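You operate a simulated robot arm through the tools that you are given. There is no shell and no other tool. Be economical: measure what you need, move in short steps, check, and stop when the job is done.

Carry out the task below with a simulated two-armed robot. There is one attempt and no reset: what you move stays moved.

JOB
Take the blue napkin from the table and lay it out flat on the fan bench.
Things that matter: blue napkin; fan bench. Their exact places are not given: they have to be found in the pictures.

Only the result counts: the job must be done as asked and must still hold three seconds after the hand-in. Knocking over, shifting, dropping, spilling or breaking anything else fails it. Flat cloth is picked up by pressing the open fingertips on it (5 to 10 N) and closing them slowly along it; thin cloth reads only 2 to 8 mm in the jaws.

ROBOT AND FRAMES
Two 7-joint arms with two-finger parallel grippers on one trunk, on a base that drives. Base frame: it is fixed to the floor where the robot stands at the start and does not move with it; the origin is under the middle of the robot, x ahead of it, y to its left, z up; the surface under the hand at the start is at about z = 0.86. Lengths are in m, angles in degrees, forces in N, time in s.
The left shoulder is at the start at [0.07, 0.163, 1.095], the right one opposite. With the tool pointing down near the work surface each hand reaches from about 0.38 to 0.88 m from the robot's upright axis, wherever it stands, measured 20 degrees to its own side. Places, roughly: fan bench [2.5, 0.5, 0.4]. Payload 3.43 kg a hand.
The tool frame of a hand sits at the grasp point between the pads (the TCP): z along the fingers, y along the line on which they close. The tips reach 0.034 m beyond it. Largest opening 0.128 m; finger width 0.024, thickness 0.012; the body of the gripper, 0.048 by 0.13 m, starts 0.096 m behind the TCP.
Orientation is that of the tool frame in the base frame, as [roll, pitch, yaw] about the fixed x, y, z axes, in that order (R = Rz(yaw) Ry(pitch) Rx(roll)). With the fingers straight down and closing along the base's y, the tool's x points along the base's -x, its y along +y and its z along -z.

CONTROLS
- The arms move only by the tool arm_command. It takes "left_deltas", "right_deltas" or both (then of equal length, played together; a hand with none holds still); each is a list of rows, each a list of 3 entries, a list of its own where there are three numbers: the shift along the tool's x, y, z in m, then the turn, a rotation vector about the tool's x, y, z in degrees, then the gripper command, from -1 (fully open) to 1 (shut), values between in proportion. In form: [[[dx, dy, dz], [rx, ry, rz], hand], ...]. A call has 1 to 20 rows; each row shifts and turns the commanded pose from where the row before left it, along the tool's axes as they then stand. A row lasts 0.2 s, in which the tool goes at most 0.05 m and 8.6 degrees; a call with a longer step from one row to the next is refused whole, and so is a gripper value outside its range. A pose out of reach is approached as far as the arm can. The call stops where the force on the tool passes 40 N (or 10 N more than at its start, if that is more) or the arm is blocked; 0.2 s more then pass. The fingers move at their own pace (about 0.153 m/s each) and stop on an object; they squeeze with about 41 N. The grip force told is the motor's: it shows also when the fingers shut on nothing. Time passes only in rows, and 0.2 s behind the last, so rows that do not move let the fingers close. It gives the time, the measured TCP pose, the force on the tool (base axes), the opening and the grip force at its end, in the units of the frame above (readings bear some noise), with the torque about the TCP (base axes, N m) and any sound that the robot's microphone picked up.
- Cameras (640 x 400 px; columns grow to the right, rows downward): "scene" is now at [0.1362, -0.0244, 1.3285]; the picture's right is [-0.25, -0.97, 0.00], its down [-0.52, 0.13, -0.84] and it looks along [0.82, -0.21, -0.54] (base axes); focal length 250 px, centre (320, 200). "left" rides on the left gripper at [0.076, 0.011, -0.16] in its tool frame; the picture's right is [-0.15, 0.99, 0.00], its down [-0.88, -0.13, -0.46] and it looks along [-0.45, -0.07, 0.89] (tool axes); focal length 234 px, centre (320, 200). "right" rides on the right gripper at [0.076, -0.011, -0.16] in its tool frame; the picture's right is [0.15, 0.99, 0.00], its down [-0.88, 0.13, -0.46] and it looks along [-0.45, 0.07, 0.89] (tool axes); focal length 234 px, centre (320, 200).
- snapshot(camera): a new picture of that camera. The clock stands still meanwhile.
- slide_trunk(by): slides the trunk up (or, below 0, down) by that many m; the arms and the scene camera ride with it, the base frame stays. It gives what a move gives, with no picture.
- base_move(legs): drives the robot by 1 to 6 legs, each [ahead, left, turn to the left] in m, m and degrees, along the robot's own axes; the way and the turn of a leg run together, so that a leg with both is an arc; at most 1.5 m and 180 degrees a leg. The arms and the cameras ride along, it lands a little off, and it stops where it bumps. It gives what a move gives.
- pan_tilt(pan, tilt): turns the head with the scene camera to pan (to the left, within 86 degrees either way) and tilt (down, from -29 to 69), counted from straight ahead of the robot. It gives what a move gives.
- probe_pixels(camera, pixels): for up to 12 pixels [column, row] of the newest picture of that camera ("zoom" is the newest enlarged one), the place [x, y, z] in the base frame of the surface seen there, good to about 0.002 m. The clock stands still meanwhile.
- inspect(camera, box): a new picture of the part [left, top, right, bottom] of that camera's present view, enlarged. The clock stands still meanwhile.
- sign_off(): hands the job in; it is judged then, once.

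Work in short steps. Measure before you move; look again where a grasp or a placing could have gone wrong, and mend it. You have 80 turns and 62 pictures in all, those below and enlarged ones among them. Open the grippers and draw the arms clear of the work before you hand the job in, unless the task says otherwise; then end with one line.

The tools are called after ">>>" as name(argument=value, ...) on one line, values as JSON. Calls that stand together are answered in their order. arm_command: Moves the arms, as the interface text tells. Its arguments: {"type":"object","properties":{"left_deltas":{"type":"array","items":{"type":"array"}},"right_deltas":{"type":"array","items":{"type":"array"}}},"required":[]} The other tools are called the same way: slide_trunk (by) slides the trunk up or down; base_move (legs) drives the base; pan_tilt (pan, tilt) turns the head that bears the scene camera; snapshot (camera) takes a picture; probe_pixels (camera, pixels) gives the place of the surface under pixels of a picture; inspect (camera, box) takes an enlarged picture of a part of a camera's view; sign_off () hands the job in.

At the start:

```text
clock: 0.0
left_eef_pos: [0.6849, 0.196, 1.0871]
left_orientation: [179.9, 0.0, -179.9]
left_force: [0.6, -0.3, 0.1]
left_torque: [0.0, -0.01, 0.0]
left_width: 0.1279
left_gripper_force: 0.0
right_eef_pos: [0.6268, -0.3584, 1.014]
right_orientation: [-179.9, 0.0, 180.0]
right_force: [0.0, -0.1, -0.2]
right_torque: [0.01, -0.01, 0.01]
right_width: 0.1282
right_gripper_force: 0.2
trunk travel left (down, up): [-0.575, 0.365]
robot x, y, heading: [0.0009, -0.0001, -0.1]
head pan, tilt: [-14.5, 32.4]
```

scene: 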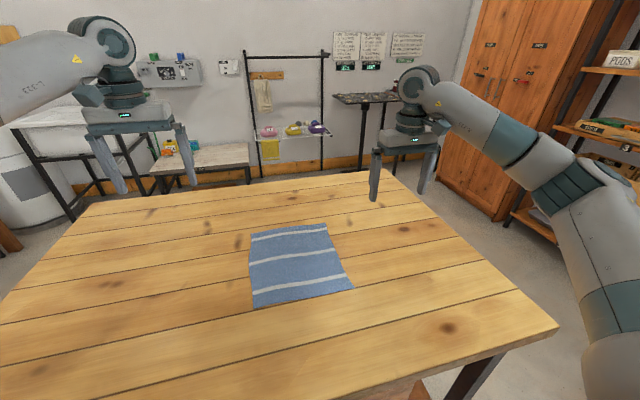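
right: 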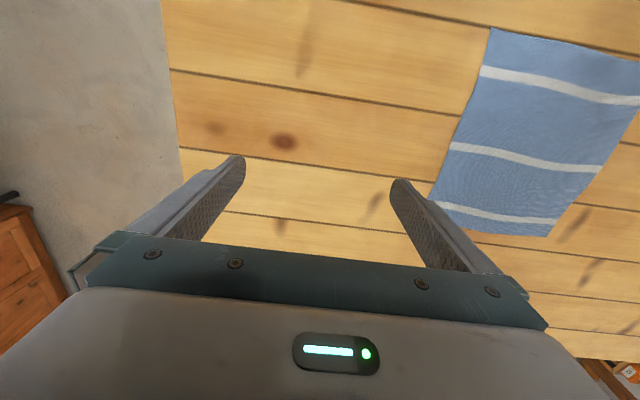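
left: 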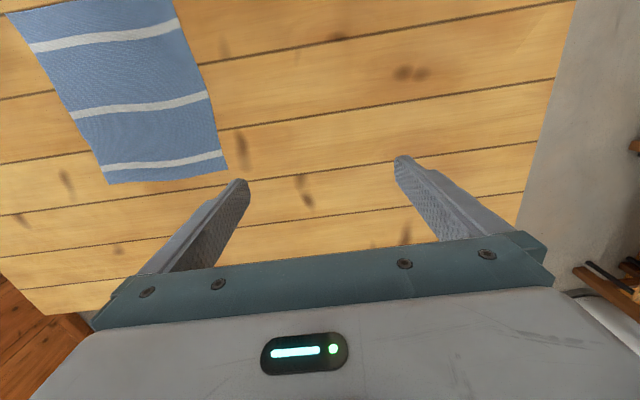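

The napkin lies at about (250..355, 225..308) in the scene picture, and a low bench is at (200,158). I probe the napkin's corners and the bench.

>>> probe_pixels(camera="scene", pixels=[[251, 235], [325, 225], [354, 288], [254, 306], [300, 262], [155, 172], [248, 164], [245, 145], [200, 158], [520, 300], [395, 175], [100, 205]])

>>> inspect(camera="scene", box=[120, 40, 340, 200])

```text
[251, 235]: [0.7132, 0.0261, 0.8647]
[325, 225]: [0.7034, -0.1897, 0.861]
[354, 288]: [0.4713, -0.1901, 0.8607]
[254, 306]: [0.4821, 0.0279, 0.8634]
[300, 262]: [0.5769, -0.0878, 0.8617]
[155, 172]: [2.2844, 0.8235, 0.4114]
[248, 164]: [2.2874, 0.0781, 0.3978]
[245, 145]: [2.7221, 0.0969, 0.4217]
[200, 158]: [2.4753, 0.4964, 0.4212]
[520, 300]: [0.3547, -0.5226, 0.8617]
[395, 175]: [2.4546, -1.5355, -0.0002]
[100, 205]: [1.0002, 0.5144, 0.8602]
```

```text
2.50 times, centred on (230, 120) of scene
```

zoom: 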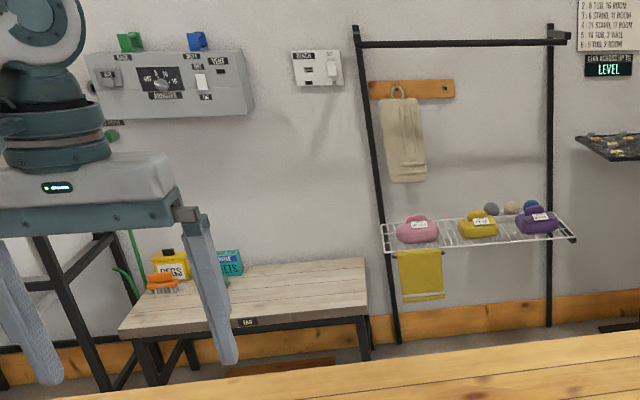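

The bench labelled "FAN" has its top at z≈0.42, x 2.28–2.74, from y≈0.08 to the left, with things on its left end. I look closer at the wall panels and the label before touching anything.

>>> inspect(camera="scene", box=[140, 45, 250, 115])

>>> inspect(camera="scene", box=[325, 25, 435, 95])

```text
5.71 times, centred on (195, 80) of scene
```

zoom: 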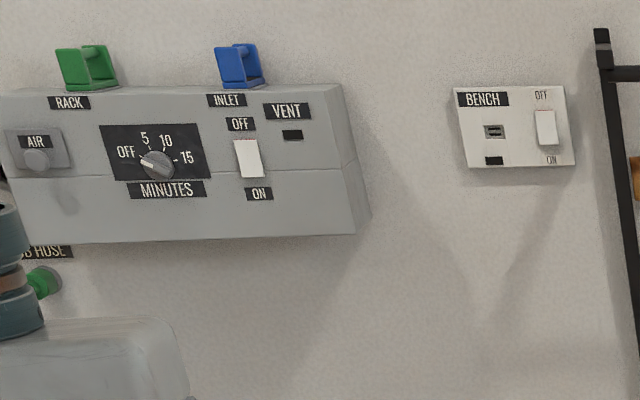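

```text
5.71 times, centred on (380, 60) of scene
```

zoom: 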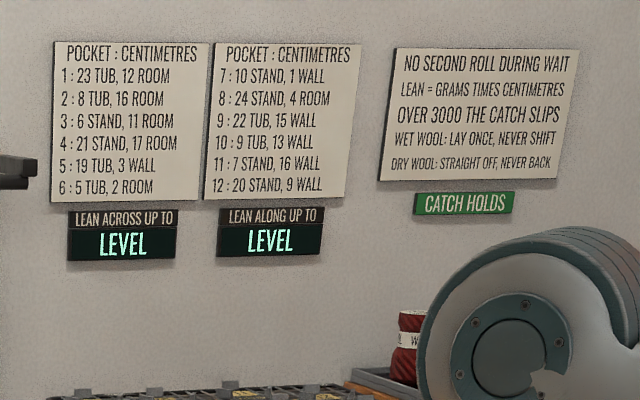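

Switches look off and unrelated. I turn both hands 90° (cameras outward) and carry them above the two near corners of the napkin, with jaws about 0.045 m open.

>>> arm_command(left_deltas=[[[0, 0, 0], [0, 0, 7.5], 0.3], [[0, 0, 0], [0, 0, 7.5], 0.3], [[0, 0, 0], [0, 0, 7.5], 0.3], [[0, 0, 0], [0, 0, 7.5], 0.3], [[0, 0, 0], [0, 0, 7.5], 0.3], [[0, 0, 0], [0, 0, 7.5], 0.3], [[0, 0, 0], [0, 0, 7.5], 0.3], [[0, 0, 0], [0, 0, 7.5], 0.3], [[0, 0, 0], [0, 0, 7.5], 0.3], [[0, 0, 0], [0, 0, 7.5], 0.3], [[0, 0, 0], [0, 0, 7.5], 0.3], [[0, 0, 0], [0, 0, 7.5], 0.3], [[-0.0239, -0.0242, 0.0125], [0, 0, 0], 0.3], [[-0.0239, -0.0242, 0.0125], [0, 0, 0], 0.3], [[-0.0239, -0.0242, 0.0125], [0, 0, 0], 0.3], [[-0.0239, -0.0242, 0.0125], [0, 0, 0], 0.3], [[-0.0239, -0.0242, 0.0125], [0, 0, 0], 0.3], [[-0.0239, -0.0242, 0.0125], [0, 0, 0], 0.3], [[-0.0239, -0.0242, 0.0125], [0, 0, 0], 0.3], [[-0.0239, -0.0242, 0.0125], [0, 0, 0], 0.3]], right_deltas=[[[0, 0, 0], [0, 0, -7.5], 0.3], [[0, 0, 0], [0, 0, -7.5], 0.3], [[0, 0, 0], [0, 0, -7.5], 0.3], [[0, 0, 0], [0, 0, -7.5], 0.3], [[0, 0, 0], [0, 0, -7.5], 0.3], [[0, 0, 0], [0, 0, -7.5], 0.3], [[0, 0, 0], [0, 0, -7.5], 0.3], [[0, 0, 0], [0, 0, -7.5], 0.3], [[0, 0, 0], [0, 0, -7.5], 0.3], [[0, 0, 0], [0, 0, -7.5], 0.3], [[0, 0, 0], [0, 0, -7.5], 0.3], [[0, 0, 0], [0, 0, -7.5], 0.3], [[-0.0241, 0.018, 0.004], [0, 0, 0], 0.3], [[-0.0241, 0.018, 0.004], [0, 0, 0], 0.3], [[-0.0241, 0.018, 0.004], [0, 0, 0], 0.3], [[-0.0241, 0.018, 0.004], [0, 0, 0], 0.3], [[-0.0241, 0.018, 0.004], [0, 0, 0], 0.3], [[-0.0241, 0.018, 0.004], [0, 0, 0], 0.3], [[-0.0241, 0.018, 0.004], [0, 0, 0], 0.3], [[-0.0241, 0.018, 0.004], [0, 0, 0], 0.3]])

>>> snapshot(camera="scene")

>>> snapshot(camera="left")

```text
clock: 3.4
left_eef_pos: [0.3658, 0.0062, 1.005]
left_orientation: [179.7, -0.8, 90.1]
left_force: [-0.3, 17.1, -0.3]
left_torque: [-2.15, -0.04, -0.15]
left_width: 0.0451
left_gripper_force: 0.1
left hand out of reach, approached as far as the arm can: row 6, 7, 8, 9, 10, 11, 12
right_eef_pos: [0.3481, -0.0874, 0.9939]
right_orientation: [-179.7, -0.9, -90.0]
right_force: [0.5, -17.4, 1.0]
right_torque: [2.34, 0.05, -0.16]
right_width: 0.0448
right_gripper_force: 0.0
right hand out of reach, approached as far as the arm can: row 5, 6, 7, 8, 9, 10, 11, 12
trunk travel left (down, up): [-0.575, 0.365]
robot x, y, heading: [0.0021, -0.0026, 0.1]
head pan, tilt: [-14.5, 32.4]
stopped in row 17 (left hand): the force on the tool passed its limit at 140 N (the readings are from after the stop); the commanded pose is now the measured one
```

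```text
55 pictures are left
```

scene: 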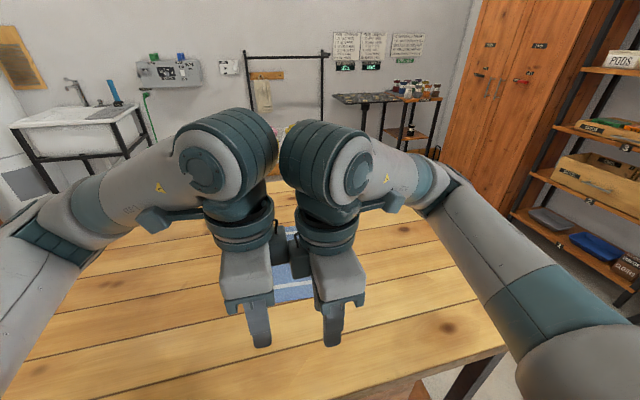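

```text
54 pictures are left
```

left: 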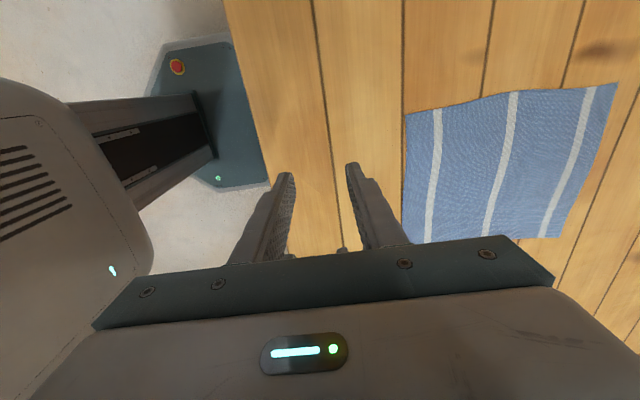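

The wrists bumped each other because reach is shorter at this yaw. I move the right hand away first, then bring both gently forward towards x≈0.49.

>>> arm_command(left_deltas=[[[0.005, 0, 0], [0, 0, 0], 0.3], [[0.005, 0, 0], [0, 0, 0], 0.3], [[0, 0, 0], [0, 0, 0], 0.3], [[0, 0, 0], [0, 0, 0], 0.3], [[0, 0.02, 0], [0, 0, 0], 0.3], [[0, 0.02, 0], [0, 0, 0], 0.3], [[0, 0.02, 0], [0, 0, 0], 0.3], [[0, 0.02, 0], [0, 0, 0], 0.3], [[0, 0.02, 0], [0, 0, 0], 0.3], [[0, 0.02, 0], [0, 0, 0], 0.3]], right_deltas=[[[0.02, 0, 0], [0, 0, 0], 0.3], [[0.02, 0, 0], [0, 0, 0], 0.3], [[0.02, 0, 0], [0, 0, 0], 0.3], [[0.02, 0, 0], [0, 0, 0], 0.3], [[0, -0.022, 0], [0, 0, 0], 0.3], [[0, -0.022, 0], [0, 0, 0], 0.3], [[0, -0.022, 0], [0, 0, 0], 0.3], [[0, -0.022, 0], [0, 0, 0], 0.3], [[0, -0.022, 0], [0, 0, 0], 0.3], [[0, -0.022, 0], [0, 0, 0], 0.3]])

>>> snapshot(camera="left")

>>> snapshot(camera="right")

```text
clock: 5.6
left_eef_pos: [0.487, 0.016, 1.004]
left_orientation: [179.6, -0.7, 90.0]
left_force: [0.1, -0.7, -0.6]
left_torque: [0.02, 0.01, 0.0]
left_width: 0.0445
left_gripper_force: 0.1
right_eef_pos: [0.441, -0.1438, 0.9966]
right_orientation: [-179.6, -0.9, -90.2]
right_force: [-0.3, -0.2, -0.4]
right_torque: [0.02, 0.0, 0.01]
right_width: 0.0447
right_gripper_force: 0.1
right hand out of reach, approached as far as the arm can: row 8, 9, 10
trunk travel left (down, up): [-0.575, 0.365]
robot x, y, heading: [0.0009, 0.0012, -0.0]
head pan, tilt: [-14.5, 32.4]
```

```text
53 pictures are left
```

left: 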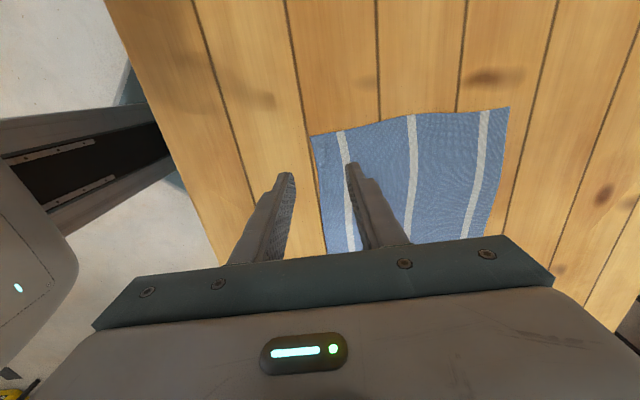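

```text
52 pictures are left
```

right: 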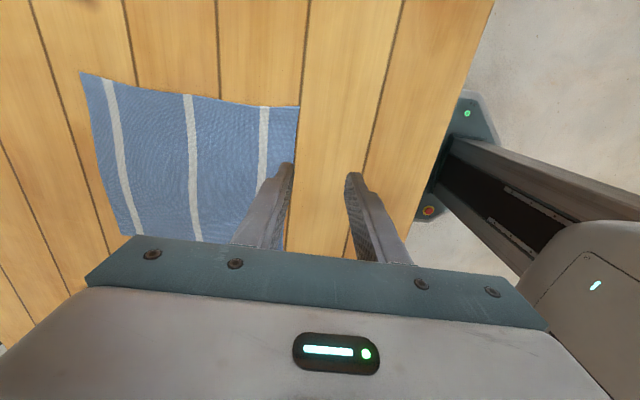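

The yaw outward limits reach. I go back and turn the other way to 45°, so that the jaws straddle each near corner along its diagonal.

>>> arm_command(left_deltas=[[[0.02, 0, 0], [0, 0, 0], 0.3], [[0.02, 0, 0], [0, 0, 0], 0.3], [[0.02, 0, 0], [0, 0, 0], 0.3], [[0, 0, 0], [0, 0, -8], 0.3], [[0, 0, 0], [0, 0, -8], 0.3], [[0, 0, 0], [0, 0, -8], 0.3], [[0, 0, 0], [0, 0, -8], 0.3], [[0, 0, 0], [0, 0, -8], 0.3], [[0, 0, 0], [0, 0, -8], 0.3], [[0, 0, 0], [0, 0, -8], 0.3], [[0, 0, 0], [0, 0, -8], 0.3], [[0, 0, 0], [0, 0, -8], 0.3], [[0, 0, 0], [0, 0, -8], 0.3], [[0, 0, 0], [0, 0, -8], 0.3], [[0, 0, 0], [0, 0, -8], 0.3], [[0, 0, 0], [0, 0, -8], 0.3], [[0, 0, 0], [0, 0, -8], 0.3], [[0, 0, 0], [0, 0, -8], 0.3], [[0, 0, 0], [0, 0, -8], 0.3], [[0, 0, 0], [0, 0, -8], 0.3]], right_deltas=[[[0.035, 0, 0], [0, 0, 0], 0.3], [[0.035, 0, 0], [0, 0, 0], 0.3], [[0.035, 0, 0], [0, 0, 0], 0.3], [[0, 0, 0], [0, 0, 8], 0.3], [[0, 0, 0], [0, 0, 8], 0.3], [[0, 0, 0], [0, 0, 8], 0.3], [[0, 0, 0], [0, 0, 8], 0.3], [[0, 0, 0], [0, 0, 8], 0.3], [[0, 0, 0], [0, 0, 8], 0.3], [[0, 0, 0], [0, 0, 8], 0.3], [[0, 0, 0], [0, 0, 8], 0.3], [[0, 0, 0], [0, 0, 8], 0.3], [[0, 0, 0], [0, 0, 8], 0.3], [[0, 0, 0], [0, 0, 8], 0.3], [[0, 0, 0], [0, 0, 8], 0.3], [[0, 0, 0], [0, 0, 8], 0.3], [[0, 0, 0], [0, 0, 8], 0.3], [[0, 0, 0], [0, 0, 8], 0.3], [[0, 0, 0], [0, 0, 8], 0.3], [[0, 0, 0], [0, 0, 8], 0.3]])

>>> snapshot(camera="scene")

```text
clock: 9.8
left_eef_pos: [0.4732, 0.071, 1.0057]
left_orientation: [179.8, 0.7, -134.0]
left_force: [0.4, -0.4, 0.8]
left_torque: [0.02, -0.01, 0.0]
left_width: 0.0447
left_gripper_force: 0.0
left hand out of reach, approached as far as the arm can: row 1, 2, 3
right_eef_pos: [0.3932, -0.2124, 0.9991]
right_orientation: [-179.6, 0.9, 133.9]
right_force: [-0.9, 0.1, -0.6]
right_torque: [-0.03, 0.01, -0.03]
right_width: 0.0447
right_gripper_force: 0.0
right hand out of reach, approached as far as the arm can: row 1, 2, 3
trunk travel left (down, up): [-0.575, 0.365]
robot x, y, heading: [-0.0003, -0.0009, -0.2]
head pan, tilt: [-14.5, 32.4]
```

```text
51 pictures are left
```

scene: 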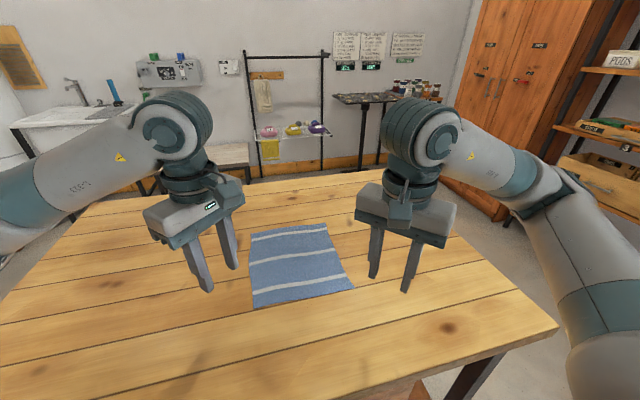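

Both hands are now at 45° and free. I probe the near corners precisely.

>>> inspect(camera="scene", box=[230, 210, 374, 320])

```text
3.64 times, centred on (302, 265) of scene
```

zoom: 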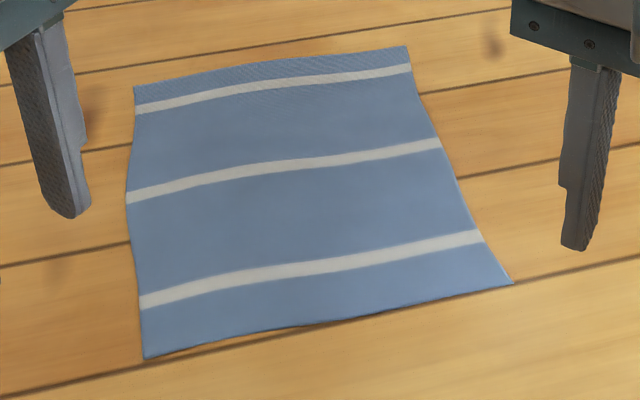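

>>> probe_pixels(camera="zoom", pixels=[[147, 355], [510, 284], [137, 88], [407, 49], [330, 318], [130, 200], [320, 160]])

```text
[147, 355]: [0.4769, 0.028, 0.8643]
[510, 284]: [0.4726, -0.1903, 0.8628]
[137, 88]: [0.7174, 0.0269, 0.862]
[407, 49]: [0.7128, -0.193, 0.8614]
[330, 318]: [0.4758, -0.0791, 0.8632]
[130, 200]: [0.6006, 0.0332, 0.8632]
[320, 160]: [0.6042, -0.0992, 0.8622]
```

Near corners are at (0.477, 0.028) and (0.4725, -0.190). I move the hands above points 1.8 cm inside each corner, tips a few cm over the cloth.

>>> arm_command(left_deltas=[[[0.0047, -0.0083, 0.0125], [0, 0, 0], 0.3], [[0.0047, -0.0083, 0.0125], [0, 0, 0], 0.3], [[0.0047, -0.0083, 0.0125], [0, 0, 0], 0.3], [[0.0047, -0.0083, 0.0125], [0, 0, 0], 0.3], [[0.0047, -0.0083, 0.0125], [0, 0, 0], 0.3], [[0.0047, -0.0083, 0.0125], [0, 0, 0], 0.3]], right_deltas=[[[-0.0066, 0.015, 0.0115], [0, 0, 0], 0.3], [[-0.0066, 0.015, 0.0115], [0, 0, 0], 0.3], [[-0.0066, 0.015, 0.0115], [0, 0, 0], 0.3], [[-0.0066, 0.015, 0.0115], [0, 0, 0], 0.3], [[-0.0066, 0.015, 0.0115], [0, 0, 0], 0.3], [[-0.0066, 0.015, 0.0115], [0, 0, 0], 0.3]])

>>> snapshot(camera="left")

>>> snapshot(camera="right")

```text
clock: 11.2
left_eef_pos: [0.4891, 0.0169, 0.93]
left_orientation: [179.7, 0.7, -133.9]
left_force: [-0.2, 0.3, 0.2]
left_torque: [-0.02, 0.02, -0.02]
left_width: 0.0447
left_gripper_force: 0.0
right_eef_pos: [0.4872, -0.1791, 0.9296]
right_orientation: [-179.6, 0.7, 134.0]
right_force: [-0.1, 0.0, 0.5]
right_torque: [-0.02, -0.02, 0.02]
right_width: 0.0448
right_gripper_force: 0.0
trunk travel left (down, up): [-0.575, 0.365]
robot x, y, heading: [-0.0007, -0.0051, 0.1]
head pan, tilt: [-14.5, 32.4]
```

```text
49 pictures are left
```

left: 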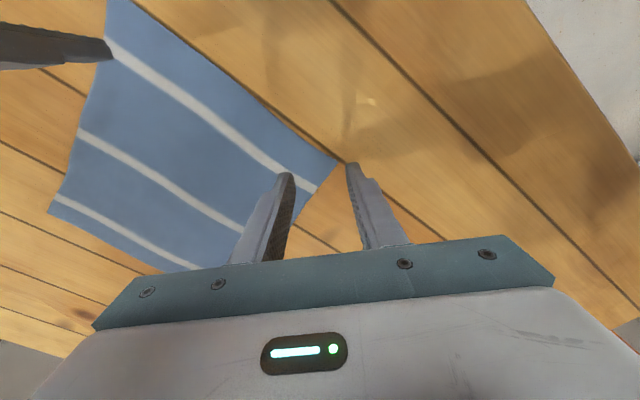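

```text
48 pictures are left
```

right: 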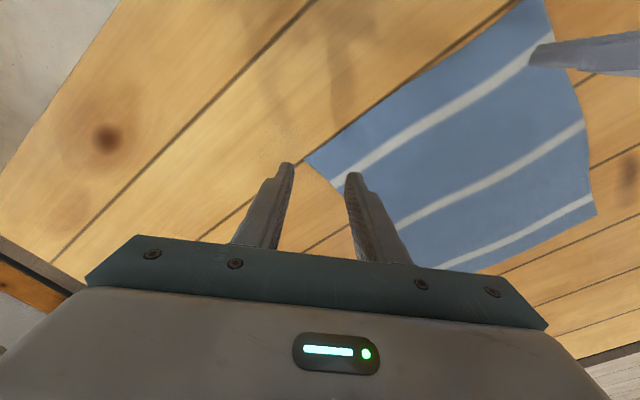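

Jaws straddle the corners well. I lower both towards contact.

>>> arm_command(left_deltas=[[[0, 0, 0.01], [0, 0, 0], 0.3], [[0, 0, 0.01], [0, 0, 0], 0.3], [[0, 0, 0.01], [0, 0, 0], 0.3], [[0, 0, 0.003], [0, 0, 0], 0.3]], right_deltas=[[[0, 0, 0.01], [0, 0, 0], 0.3], [[0, 0, 0.01], [0, 0, 0], 0.3], [[0, 0, 0.01], [0, 0, 0], 0.3], [[0, 0, 0.003], [0, 0, 0], 0.3]])

```text
clock: 12.2
left_eef_pos: [0.4881, 0.0186, 0.8962]
left_orientation: [179.8, 0.7, -134.0]
left_force: [0.4, 0.3, -0.4]
left_torque: [-0.02, 0.0, -0.02]
left_width: 0.0448
left_gripper_force: 0.1
right_eef_pos: [0.4858, -0.1808, 0.897]
right_orientation: [-179.6, 0.8, 133.9]
right_force: [0.7, -0.6, 0.7]
right_torque: [0.02, -0.02, 0.01]
right_width: 0.0447
right_gripper_force: 0.0
trunk travel left (down, up): [-0.575, 0.365]
robot x, y, heading: [-0.0017, -0.0022, -0.1]
head pan, tilt: [-14.5, 32.4]
```

No contact yet; a few more millimetres.

>>> arm_command(left_deltas=[[[0, 0, 0.0015], [0, 0, 0], 0.3], [[0, 0, 0.0015], [0, 0, 0], 0.3]], right_deltas=[[[0, 0, 0.0015], [0, 0, 0], 0.3], [[0, 0, 0.002], [0, 0, 0], 0.3]])

```text
clock: 12.8
left_eef_pos: [0.4891, 0.018, 0.8954]
left_orientation: [179.9, 0.8, -134.0]
left_force: [-0.1, 0.5, 5.7]
left_torque: [-0.15, -0.11, 0.03]
left_width: 0.0448
left_gripper_force: 0.0
right_eef_pos: [0.4851, -0.1817, 0.8951]
right_orientation: [-179.8, 0.9, 134.0]
right_force: [2.0, -1.0, 12.7]
right_torque: [0.3, -0.22, -0.07]
right_width: 0.0451
right_gripper_force: 0.3
trunk travel left (down, up): [-0.575, 0.365]
robot x, y, heading: [-0.0022, -0.0009, -0.2]
head pan, tilt: [-14.5, 32.4]
```

Contact: left 5.7 N, right 12.7 N. I trim both to about 8 N and close slowly.

>>> arm_command(left_deltas=[[[0, 0, 0.0005], [0, 0, 0], 0.3], [[0, 0, 0], [0, 0, 0], 0.35], [[0, 0, 0], [0, 0, 0], 0.4], [[0, 0, 0], [0, 0, 0], 0.45], [[0, 0, 0], [0, 0, 0], 0.5], [[0, 0, 0], [0, 0, 0], 0.55], [[0, 0, 0], [0, 0, 0], 0.6], [[0, 0, 0], [0, 0, 0], 0.65], [[0, 0, 0], [0, 0, 0], 0.7], [[0, 0, 0], [0, 0, 0], 0.75], [[0, 0, 0], [0, 0, 0], 0.8], [[0, 0, 0], [0, 0, 0], 0.85], [[0, 0, 0], [0, 0, 0], 0.9], [[0, 0, 0], [0, 0, 0], 0.95], [[0, 0, 0], [0, 0, 0], 1.0], [[0, 0, 0], [0, 0, 0], 1.0]], right_deltas=[[[0, 0, -0.0008], [0, 0, 0], 0.3], [[0, 0, 0], [0, 0, 0], 0.35], [[0, 0, 0], [0, 0, 0], 0.4], [[0, 0, 0], [0, 0, 0], 0.45], [[0, 0, 0], [0, 0, 0], 0.5], [[0, 0, 0], [0, 0, 0], 0.55], [[0, 0, 0], [0, 0, 0], 0.6], [[0, 0, 0], [0, 0, 0], 0.65], [[0, 0, 0], [0, 0, 0], 0.7], [[0, 0, 0], [0, 0, 0], 0.75], [[0, 0, 0], [0, 0, 0], 0.8], [[0, 0, 0], [0, 0, 0], 0.85], [[0, 0, 0], [0, 0, 0], 0.9], [[0, 0, 0], [0, 0, 0], 0.95], [[0, 0, 0], [0, 0, 0], 1.0], [[0, 0, 0], [0, 0, 0], 1.0]])

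>>> snapshot(camera="scene")

>>> snapshot(camera="left")

>>> snapshot(camera="right")

```text
clock: 16.2
left_eef_pos: [0.4877, 0.0171, 0.895]
left_orientation: [179.9, 0.8, -134.0]
left_force: [4.4, -4.6, 31.0]
left_torque: [-0.53, -0.12, 0.05]
left_width: 0.0017
left_gripper_force: 37.1
right_eef_pos: [0.4842, -0.182, 0.8934]
right_orientation: [-179.7, 1.0, 134.0]
right_force: [0.5, 3.7, 4.7]
right_torque: [0.16, 0.01, -0.02]
right_width: 0.0012
right_gripper_force: 36.4
trunk travel left (down, up): [-0.575, 0.365]
robot x, y, heading: [0.0, -0.004, 0.1]
head pan, tilt: [-14.5, 32.4]
```

```text
47 pictures are left
```

scene: 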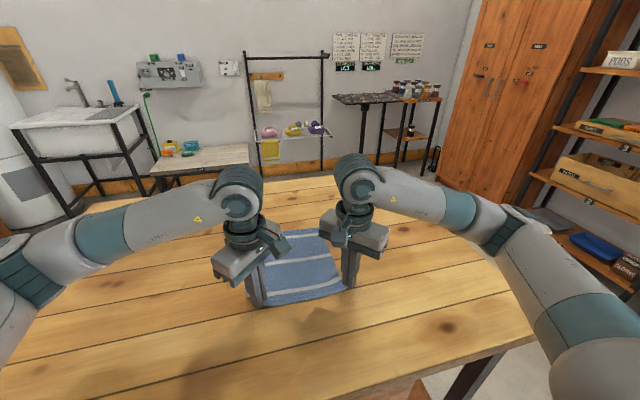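

```text
46 pictures are left
```

left: 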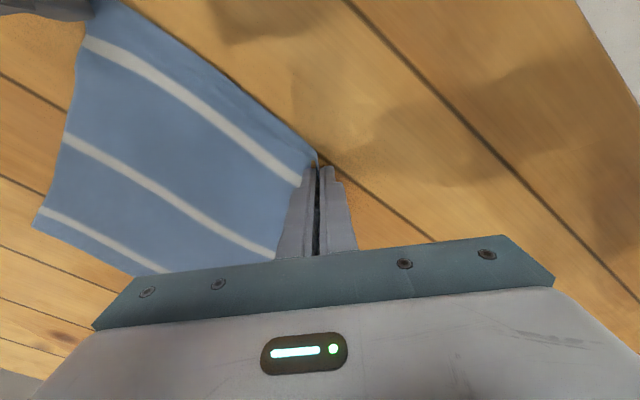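

```text
45 pictures are left
```

right: 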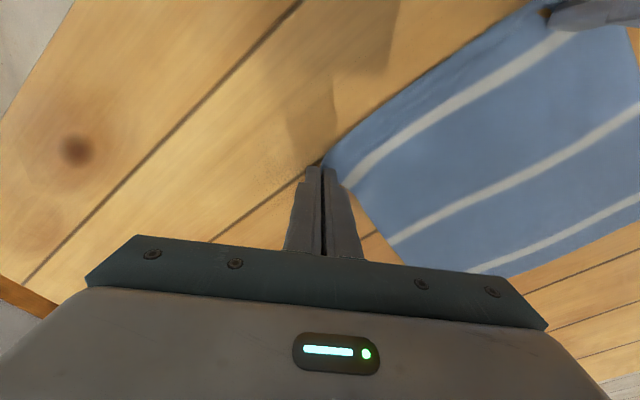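

Widths read only 1.7 and 1.2 mm, so the grip is doubtful. I lift 3 cm and look.

>>> arm_command(left_deltas=[[[0, 0, -0.01], [0, 0, 0], 1], [[0, 0, -0.01], [0, 0, 0], 1], [[0, 0, -0.01], [0, 0, 0], 1]], right_deltas=[[[0, 0, -0.01], [0, 0, 0], 1], [[0, 0, -0.01], [0, 0, 0], 1], [[0, 0, -0.01], [0, 0, 0], 1]])

>>> inspect(camera="scene", box=[220, 200, 380, 320])

```text
clock: 17.0
left_eef_pos: [0.4891, 0.0186, 0.9227]
left_orientation: [179.7, 0.7, -133.9]
left_force: [0.1, -2.5, -0.7]
left_torque: [-0.1, 0.01, 0.02]
left_width: 0.0018
left_gripper_force: 36.6
right_eef_pos: [0.4859, -0.1809, 0.9237]
right_orientation: [-179.7, 0.8, 134.0]
right_force: [-0.7, 2.1, 0.4]
right_torque: [0.09, -0.03, -0.03]
right_width: 0.0013
right_gripper_force: 35.8
trunk travel left (down, up): [-0.575, 0.365]
robot x, y, heading: [-0.001, -0.0007, 0.1]
head pan, tilt: [-14.5, 32.4]
```

```text
3.33 times, centred on (300, 260) of scene
```

zoom: 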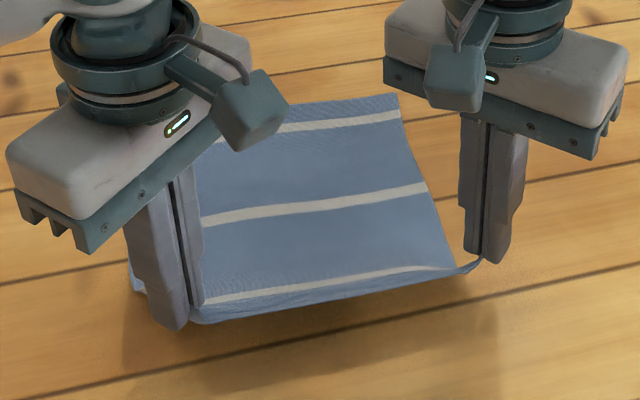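

Both corners are held (the right one just by the tip) and the edge is taut, so I ease the hands 4 mm together each and lift slowly.

>>> arm_command(left_deltas=[[[0.0029, -0.0028, 0], [0, 0, 0], 1], [[0, 0, -0.015], [0, 0, 0], 1], [[0, 0, -0.015], [0, 0, 0], 1], [[0, 0, -0.015], [0, 0, 0], 1], [[0, 0, -0.02], [0, 0, 0], 1], [[0, 0, -0.02], [0, 0, 0], 1], [[0, 0, -0.02], [0, 0, 0], 1], [[0, 0, -0.02], [0, 0, 0], 1], [[0, 0, -0.02], [0, 0, 0], 1], [[0, 0, -0.02], [0, 0, 0], 1], [[0, 0, -0.02], [0, 0, 0], 1], [[0, 0, -0.02], [0, 0, 0], 1], [[0, 0, -0.02], [0, 0, 0], 1], [[0, 0, -0.02], [0, 0, 0], 1], [[0, 0, -0.02], [0, 0, 0], 1], [[0, 0, -0.02], [0, 0, 0], 1], [[0, 0, 0], [0, 0, 0], 1]], right_deltas=[[[0.0029, 0.0028, 0], [0, 0, 0], 1], [[0, 0, -0.015], [0, 0, 0], 1], [[0, 0, -0.015], [0, 0, 0], 1], [[0, 0, -0.015], [0, 0, 0], 1], [[0, 0, -0.02], [0, 0, 0], 1], [[0, 0, -0.02], [0, 0, 0], 1], [[0, 0, -0.02], [0, 0, 0], 1], [[0, 0, -0.02], [0, 0, 0], 1], [[0, 0, -0.02], [0, 0, 0], 1], [[0, 0, -0.02], [0, 0, 0], 1], [[0, 0, -0.02], [0, 0, 0], 1], [[0, 0, -0.02], [0, 0, 0], 1], [[0, 0, -0.02], [0, 0, 0], 1], [[0, 0, -0.02], [0, 0, 0], 1], [[0, 0, -0.02], [0, 0, 0], 1], [[0, 0, -0.02], [0, 0, 0], 1], [[0, 0, 0], [0, 0, 0], 1]])

>>> snapshot(camera="scene")

```text
clock: 20.6
left_eef_pos: [0.4882, 0.0088, 1.2088]
left_orientation: [179.7, 0.8, -134.2]
left_force: [1.0, -0.4, -0.4]
left_torque: [0.02, 0.01, 0.02]
left_width: 0.0022
left_gripper_force: 36.6
right_eef_pos: [0.4858, -0.1722, 1.2085]
right_orientation: [-179.7, 0.6, 134.0]
right_force: [0.4, -0.7, 0.1]
right_torque: [0.02, 0.04, 0.01]
right_width: 0.0009
right_gripper_force: 36.4
trunk travel left (down, up): [-0.575, 0.365]
robot x, y, heading: [0.0009, -0.0008, 0.1]
head pan, tilt: [-14.5, 32.4]
```

```text
43 pictures are left
```

scene: 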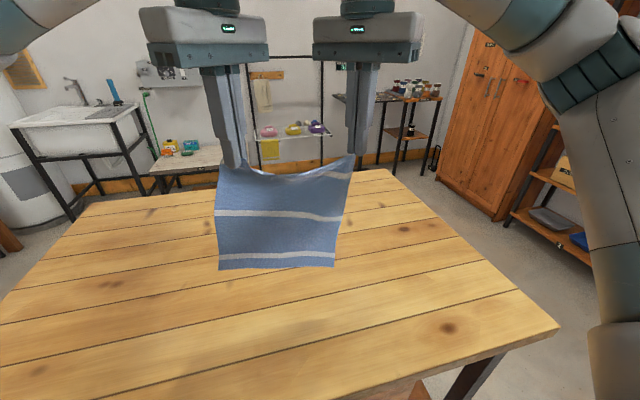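

The napkin hangs cleanly between both hands. Now I plan the route: I probe the table's corners and floor obstacles, and look left and right.

>>> probe_pixels(camera="scene", pixels=[[388, 172], [90, 206], [553, 328], [20, 280], [500, 298], [75, 225], [140, 150], [50, 130], [400, 225], [440, 195], [480, 215], [510, 225]])

>>> pan_tilt(pan=70, tilt=35)

>>> snapshot(camera="scene")

```text
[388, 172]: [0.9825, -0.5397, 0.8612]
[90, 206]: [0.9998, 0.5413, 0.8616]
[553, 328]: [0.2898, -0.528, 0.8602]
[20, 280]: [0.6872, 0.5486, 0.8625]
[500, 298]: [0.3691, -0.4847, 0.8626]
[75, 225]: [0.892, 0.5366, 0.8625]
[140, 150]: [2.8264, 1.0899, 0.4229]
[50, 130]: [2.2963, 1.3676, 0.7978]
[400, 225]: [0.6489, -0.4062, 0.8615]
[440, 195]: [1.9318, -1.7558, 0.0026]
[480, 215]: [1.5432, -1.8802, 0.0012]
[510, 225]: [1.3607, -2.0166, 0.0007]
```

```text
clock: 22.2
left_eef_pos: [0.4884, 0.0099, 1.2085]
left_orientation: [179.7, 0.7, -134.0]
left_force: [-0.2, -0.5, -0.2]
left_torque: [0.01, -0.01, 0.04]
left_width: 0.0021
left_gripper_force: 37.1
right_eef_pos: [0.4845, -0.1724, 1.2095]
right_orientation: [-179.7, 0.8, 133.9]
right_force: [-0.4, 0.2, -0.1]
right_torque: [-0.02, -0.02, -0.01]
right_width: 0.0011
right_gripper_force: 36.4
trunk travel left (down, up): [-0.575, 0.365]
robot x, y, heading: [0.0009, -0.0011, -0.2]
head pan, tilt: [70.0, 35.0]
```

```text
42 pictures are left
```

scene: 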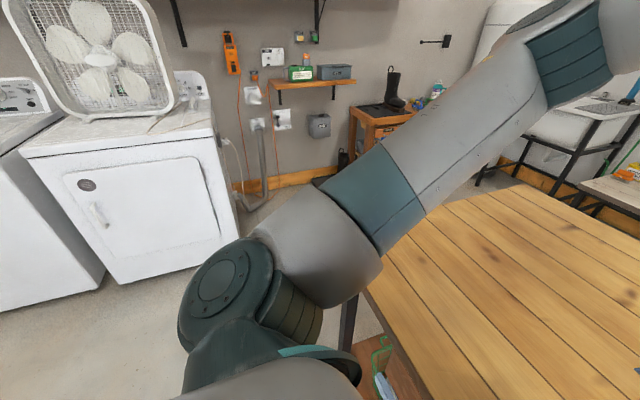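

I probe obstacles on the left side and look to the right.

>>> probe_pixels(camera="scene", pixels=[[235, 235], [120, 282], [100, 300], [375, 120], [355, 160], [345, 145], [480, 185], [577, 185], [250, 210], [300, 195], [215, 140]])

>>> pan_tilt(pan=-70, tilt=35)

>>> snapshot(camera="scene")

```text
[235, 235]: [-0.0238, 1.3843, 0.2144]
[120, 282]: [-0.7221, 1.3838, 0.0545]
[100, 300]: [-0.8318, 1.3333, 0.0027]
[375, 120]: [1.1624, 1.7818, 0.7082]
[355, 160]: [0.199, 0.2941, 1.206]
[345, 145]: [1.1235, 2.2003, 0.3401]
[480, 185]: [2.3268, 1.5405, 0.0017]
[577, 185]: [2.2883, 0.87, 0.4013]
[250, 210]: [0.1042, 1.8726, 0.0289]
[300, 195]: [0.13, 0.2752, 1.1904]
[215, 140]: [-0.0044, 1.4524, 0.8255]
```

```text
clock: 24.4
left_eef_pos: [0.4878, 0.0106, 1.2075]
left_orientation: [179.9, 0.7, -134.0]
left_force: [-1.0, -0.8, 0.5]
left_torque: [0.01, 0.03, 0.0]
left_width: 0.002
left_gripper_force: 37.1
right_eef_pos: [0.4847, -0.1725, 1.2085]
right_orientation: [-179.6, 0.8, 134.0]
right_force: [0.4, 0.6, 0.2]
right_torque: [0.01, 0.0, -0.03]
right_width: 0.0012
right_gripper_force: 36.3
trunk travel left (down, up): [-0.575, 0.365]
robot x, y, heading: [0.0024, -0.0009, 0.3]
head pan, tilt: [-70.0, 35.0]
```

```text
41 pictures are left
```

scene: 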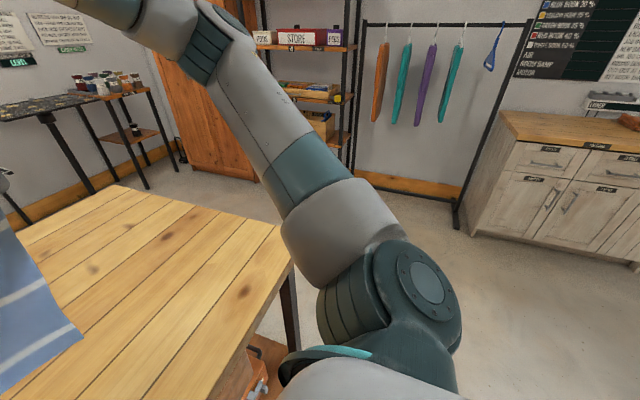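

The right side looks open. I probe its obstacles.

>>> probe_pixels(camera="scene", pixels=[[455, 222], [245, 178], [210, 165], [330, 95], [505, 110], [475, 232], [140, 185], [92, 190], [20, 225], [150, 92], [60, 100], [182, 160]])

```text
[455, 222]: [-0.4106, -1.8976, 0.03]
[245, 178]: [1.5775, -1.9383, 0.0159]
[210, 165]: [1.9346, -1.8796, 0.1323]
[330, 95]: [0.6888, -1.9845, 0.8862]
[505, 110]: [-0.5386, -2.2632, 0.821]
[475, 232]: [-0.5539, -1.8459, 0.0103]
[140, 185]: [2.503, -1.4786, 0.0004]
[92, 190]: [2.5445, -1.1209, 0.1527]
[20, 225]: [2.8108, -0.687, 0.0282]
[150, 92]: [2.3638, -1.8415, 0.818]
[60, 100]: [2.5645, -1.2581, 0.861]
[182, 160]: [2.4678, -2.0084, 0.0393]
```

Right lane at y≈-1.15 is clear. I back off slightly, go right, then ahead to x≈1.45, keeping the cloth above table height.

>>> base_move(legs=[[-0.15, 0, 0], [0, -1.15, 0], [1.0, 0, 0], [0.6, 0, 0]])

>>> pan_tilt(pan=20, tilt=30)

>>> snapshot(camera="scene")

```text
clock: 39.1
left_eef_pos: [1.9542, -1.133, 1.2088]
left_orientation: [179.8, 0.8, -134.2]
left_force: [0.9, 0.4, 0.0]
left_torque: [-0.02, -0.03, 0.02]
left_width: 0.0023
left_gripper_force: 36.7
right_eef_pos: [1.95, -1.3156, 1.2092]
right_orientation: [-179.6, 0.8, 133.8]
right_force: [-0.5, 1.0, 0.4]
right_torque: [-0.02, -0.04, 0.02]
right_width: 0.0009
right_gripper_force: 35.6
trunk travel left (down, up): [-0.575, 0.365]
robot x, y, heading: [1.4647, -1.1414, -0.2]
head pan, tilt: [-70.0, 35.0]
```

```text
clock: 40.8
left_eef_pos: [1.9537, -1.1342, 1.207]
left_orientation: [179.8, 0.7, -134.2]
left_force: [0.0, -0.3, 0.3]
left_torque: [-0.03, -0.02, -0.02]
left_width: 0.0018
left_gripper_force: 36.1
right_eef_pos: [1.9506, -1.3154, 1.2084]
right_orientation: [-179.7, 0.7, 133.8]
right_force: [1.0, -0.1, -0.3]
right_torque: [-0.02, -0.01, 0.02]
right_width: 0.0012
right_gripper_force: 36.3
trunk travel left (down, up): [-0.575, 0.365]
robot x, y, heading: [1.4652, -1.1425, 0.1]
head pan, tilt: [20.0, 30.0]
```

```text
40 pictures are left
```

scene: 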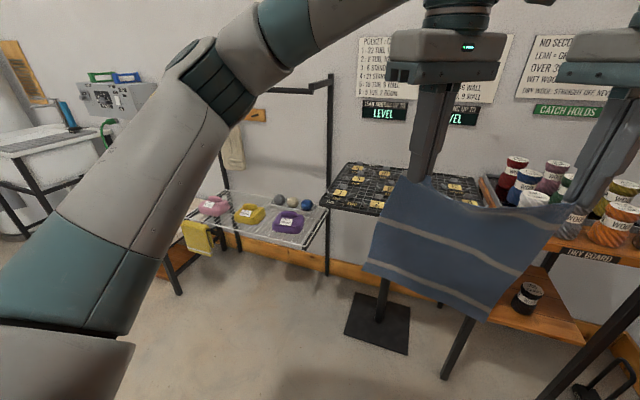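

Cloth still held. I probe the rack and tray stand to be sure my leftward way at hand x≈2.0 is clear.

>>> probe_pixels(camera="scene", pixels=[[327, 245], [290, 240], [195, 235], [330, 85], [180, 255], [360, 345], [340, 205], [175, 290], [10, 150]])

```text
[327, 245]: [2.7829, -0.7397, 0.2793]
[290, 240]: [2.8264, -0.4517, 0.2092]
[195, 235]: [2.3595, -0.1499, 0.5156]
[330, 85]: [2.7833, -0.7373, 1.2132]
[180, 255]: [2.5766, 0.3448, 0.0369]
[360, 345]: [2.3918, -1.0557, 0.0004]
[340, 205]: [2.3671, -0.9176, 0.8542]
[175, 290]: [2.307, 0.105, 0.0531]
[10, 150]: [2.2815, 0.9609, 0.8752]
```

All obstacles are beyond x≈2.28. I drive left 1.5 m in front of the bench and look.

>>> base_move(legs=[[0, 1.5, 0]])

>>> pan_tilt(pan=0, tilt=50)

>>> snapshot(camera="scene")

```text
clock: 48.2
left_eef_pos: [1.965, 0.3646, 1.2089]
left_orientation: [179.8, 0.8, -134.8]
left_force: [0.1, 0.1, -0.6]
left_torque: [0.01, 0.03, 0.01]
left_width: 0.0021
left_gripper_force: 36.6
right_eef_pos: [1.9589, 0.1823, 1.2099]
right_orientation: [-179.6, 0.8, 133.4]
right_force: [-0.1, 0.3, 0.0]
right_torque: [0.0, 0.0, 0.01]
right_width: 0.0012
right_gripper_force: 35.6
trunk travel left (down, up): [-0.575, 0.365]
robot x, y, heading: [1.4808, 0.3611, -1.0]
head pan, tilt: [20.0, 30.0]
```

```text
clock: 49.0
left_eef_pos: [1.9648, 0.3639, 1.2096]
left_orientation: [179.8, 0.8, -134.9]
left_force: [-0.5, 1.1, -0.2]
left_torque: [-0.02, 0.0, 0.01]
left_width: 0.002
left_gripper_force: 37.0
right_eef_pos: [1.9611, 0.1837, 1.2093]
right_orientation: [-179.5, 0.8, 133.2]
right_force: [0.2, 0.7, -0.4]
right_torque: [0.03, 0.01, 0.01]
right_width: 0.001
right_gripper_force: 35.7
trunk travel left (down, up): [-0.575, 0.365]
robot x, y, heading: [1.4762, 0.3607, -1.2]
head pan, tilt: [0.0, 50.0]
```

```text
39 pictures are left
```

scene: 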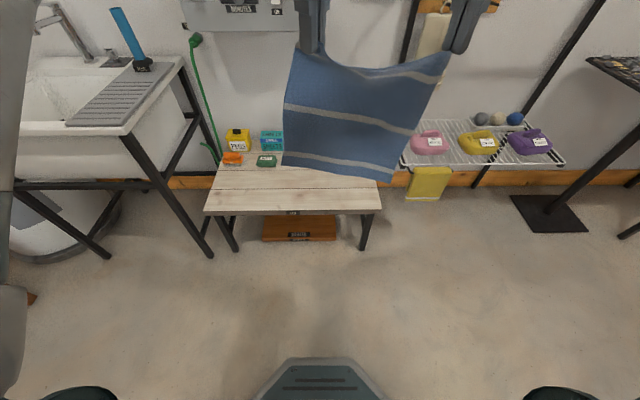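

The bench (205..380, 165..215) carries boxes and brushes at its back left, up to column 287. I probe its edges and the objects.

>>> probe_pixels(camera="scene", pixels=[[207, 211], [378, 210], [300, 205], [268, 164], [275, 166], [235, 160], [282, 155], [278, 150], [300, 180], [340, 190], [372, 185], [420, 192]])

>>> inspect(camera="scene", box=[190, 110, 400, 250])

```text
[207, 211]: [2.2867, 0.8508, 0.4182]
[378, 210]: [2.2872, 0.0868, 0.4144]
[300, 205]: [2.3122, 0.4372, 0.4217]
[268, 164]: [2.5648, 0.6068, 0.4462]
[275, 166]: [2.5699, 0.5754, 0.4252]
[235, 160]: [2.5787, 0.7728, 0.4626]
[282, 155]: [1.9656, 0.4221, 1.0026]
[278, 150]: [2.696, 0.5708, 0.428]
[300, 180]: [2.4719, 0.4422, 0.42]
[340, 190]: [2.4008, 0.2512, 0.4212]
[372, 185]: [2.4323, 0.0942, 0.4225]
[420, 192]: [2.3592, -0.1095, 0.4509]
```

```text
2.86 times, centred on (295, 180) of scene
```

zoom: 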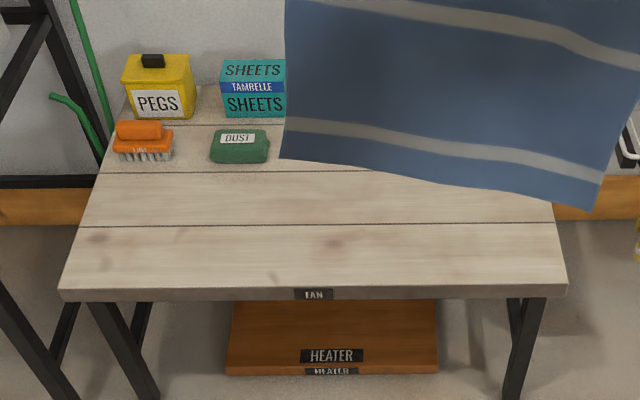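

I check how far the base's front reaches (pixel 320,365) so that I know how near the bench I can stand.

>>> probe_pixels(camera="scene", pixels=[[320, 362], [280, 372], [370, 385], [310, 240], [365, 245], [235, 250], [210, 252]])

>>> slide_trunk(by=-0.2)

```text
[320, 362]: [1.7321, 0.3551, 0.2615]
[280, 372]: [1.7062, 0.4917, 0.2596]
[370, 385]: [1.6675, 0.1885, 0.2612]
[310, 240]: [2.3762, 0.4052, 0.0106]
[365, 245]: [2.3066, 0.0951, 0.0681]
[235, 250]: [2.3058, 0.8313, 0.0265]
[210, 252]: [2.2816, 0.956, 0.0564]
```

```text
clock: 51.2
left_eef_pos: [1.965, 0.3652, 1.0092]
left_orientation: [179.8, 0.7, -134.8]
left_force: [0.2, -0.6, 0.2]
left_torque: [0.01, 0.01, -0.01]
left_width: 0.0022
left_gripper_force: 36.7
right_eef_pos: [1.96, 0.1826, 1.009]
right_orientation: [-179.6, 0.9, 133.3]
right_force: [0.2, 0.7, 0.0]
right_torque: [-0.02, -0.03, 0.01]
right_width: 0.0012
right_gripper_force: 36.4
trunk travel left (down, up): [-0.375, 0.565]
robot x, y, heading: [1.4795, 0.3602, -0.9]
head pan, tilt: [0.0, 50.0]
```

The base front is only 0.25 m ahead of its axis. I drive to x≈1.90, centred on the free part of the bench, with a 1° correction.

>>> base_move(legs=[[0.42, 0.055, 1.0]])

>>> snapshot(camera="scene")

```text
clock: 53.8
left_eef_pos: [2.3874, 0.4262, 1.0084]
left_orientation: [179.8, 0.7, -133.8]
left_force: [-0.3, 0.7, -0.2]
left_torque: [0.01, 0.0, 0.0]
left_width: 0.0019
left_gripper_force: 37.5
right_eef_pos: [2.3855, 0.2422, 1.0095]
right_orientation: [-179.6, 0.8, 134.2]
right_force: [-0.2, 0.0, 0.1]
right_torque: [0.0, 0.03, -0.01]
right_width: 0.0013
right_gripper_force: 36.0
trunk travel left (down, up): [-0.375, 0.565]
robot x, y, heading: [1.9004, 0.4158, 0.1]
head pan, tilt: [0.0, 50.0]
```

```text
37 pictures are left
```

scene: 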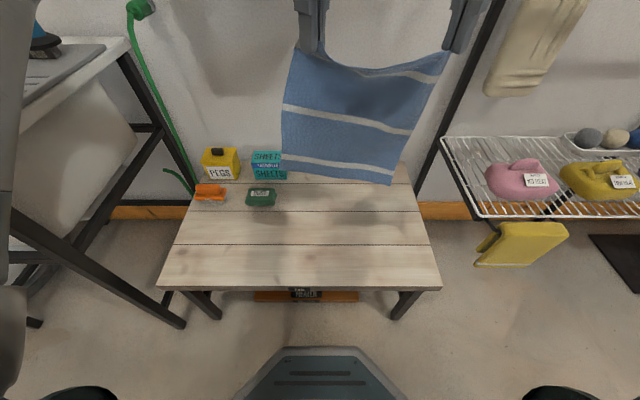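

Cloth hangs well in front of the boxes. Before lowering the trunk I check the left arm's clearance to the sink.

>>> pan_tilt(pan=60, tilt=45)

>>> snapshot(camera="scene")

```text
clock: 55.1
left_eef_pos: [2.3867, 0.4254, 1.0087]
left_orientation: [179.9, 0.7, -133.8]
left_force: [-0.2, -0.6, -0.5]
left_torque: [-0.01, 0.02, 0.0]
left_width: 0.0019
left_gripper_force: 37.0
right_eef_pos: [2.3846, 0.2451, 1.008]
right_orientation: [-179.6, 0.8, 134.2]
right_force: [0.6, 0.6, -0.5]
right_torque: [-0.02, 0.01, -0.02]
right_width: 0.001
right_gripper_force: 36.1
trunk travel left (down, up): [-0.375, 0.565]
robot x, y, heading: [1.9022, 0.4169, 0.3]
head pan, tilt: [60.0, 45.0]
```

```text
36 pictures are left
```

scene: 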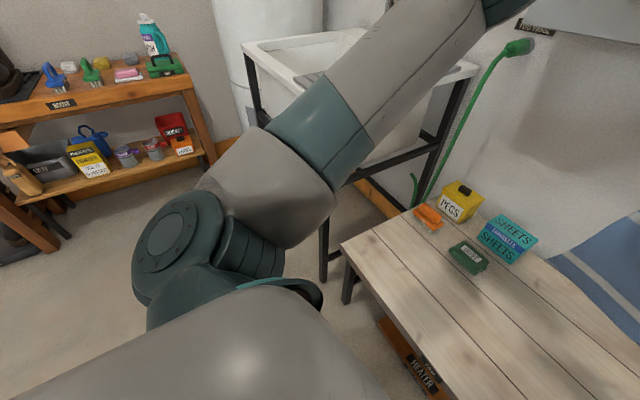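

>>> probe_pixels(camera="scene", pixels=[[265, 130], [320, 80], [360, 170], [300, 240], [210, 190], [248, 50], [475, 75], [320, 205], [390, 40], [400, 160], [440, 20]])

```text
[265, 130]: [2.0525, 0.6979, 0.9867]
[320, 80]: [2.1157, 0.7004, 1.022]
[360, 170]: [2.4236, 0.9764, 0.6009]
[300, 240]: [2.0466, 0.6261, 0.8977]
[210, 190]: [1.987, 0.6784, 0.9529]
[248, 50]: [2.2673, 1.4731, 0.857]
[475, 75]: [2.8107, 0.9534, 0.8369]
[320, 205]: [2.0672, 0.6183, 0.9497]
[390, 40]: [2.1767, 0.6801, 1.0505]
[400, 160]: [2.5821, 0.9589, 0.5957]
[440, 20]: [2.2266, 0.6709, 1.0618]
```

The arm stays at y≤0.70, and the sink starts at y≈0.95, so it's clear. I lower the trunk 0.24 and face forward again.

>>> slide_trunk(by=-0.24)

>>> pan_tilt(pan=0, tilt=40)

>>> snapshot(camera="scene")

```text
clock: 57.6
left_eef_pos: [2.3866, 0.4245, 0.7677]
left_orientation: [179.8, 0.8, -133.8]
left_force: [-0.5, -0.5, -0.1]
left_torque: [0.02, 0.02, 0.03]
left_width: 0.0021
left_gripper_force: 36.5
right_eef_pos: [2.3851, 0.2444, 0.7701]
right_orientation: [-179.6, 0.8, 134.1]
right_force: [0.3, 0.3, 0.1]
right_torque: [0.02, 0.02, 0.01]
right_width: 0.001
right_gripper_force: 35.8
trunk travel left (down, up): [-0.135, 0.805]
robot x, y, heading: [1.9005, 0.4167, 0.3]
head pan, tilt: [60.0, 45.0]
```

```text
clock: 58.9
left_eef_pos: [2.3887, 0.4261, 0.7687]
left_orientation: [179.8, 0.7, -133.8]
left_force: [0.1, 0.6, 0.5]
left_torque: [0.04, 0.01, 0.02]
left_width: 0.0018
left_gripper_force: 38.0
right_eef_pos: [2.3857, 0.2443, 0.7687]
right_orientation: [-179.5, 0.8, 134.2]
right_force: [-0.3, 0.5, 0.1]
right_torque: [0.02, -0.01, 0.04]
right_width: 0.001
right_gripper_force: 35.6
trunk travel left (down, up): [-0.135, 0.805]
robot x, y, heading: [1.9028, 0.4141, 0.1]
head pan, tilt: [0.0, 40.0]
```

```text
35 pictures are left
```

scene: 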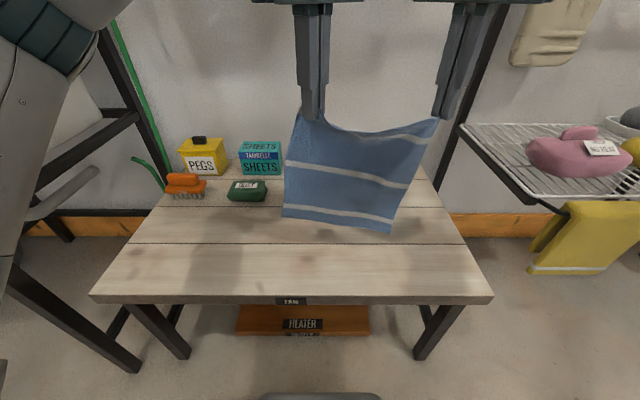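

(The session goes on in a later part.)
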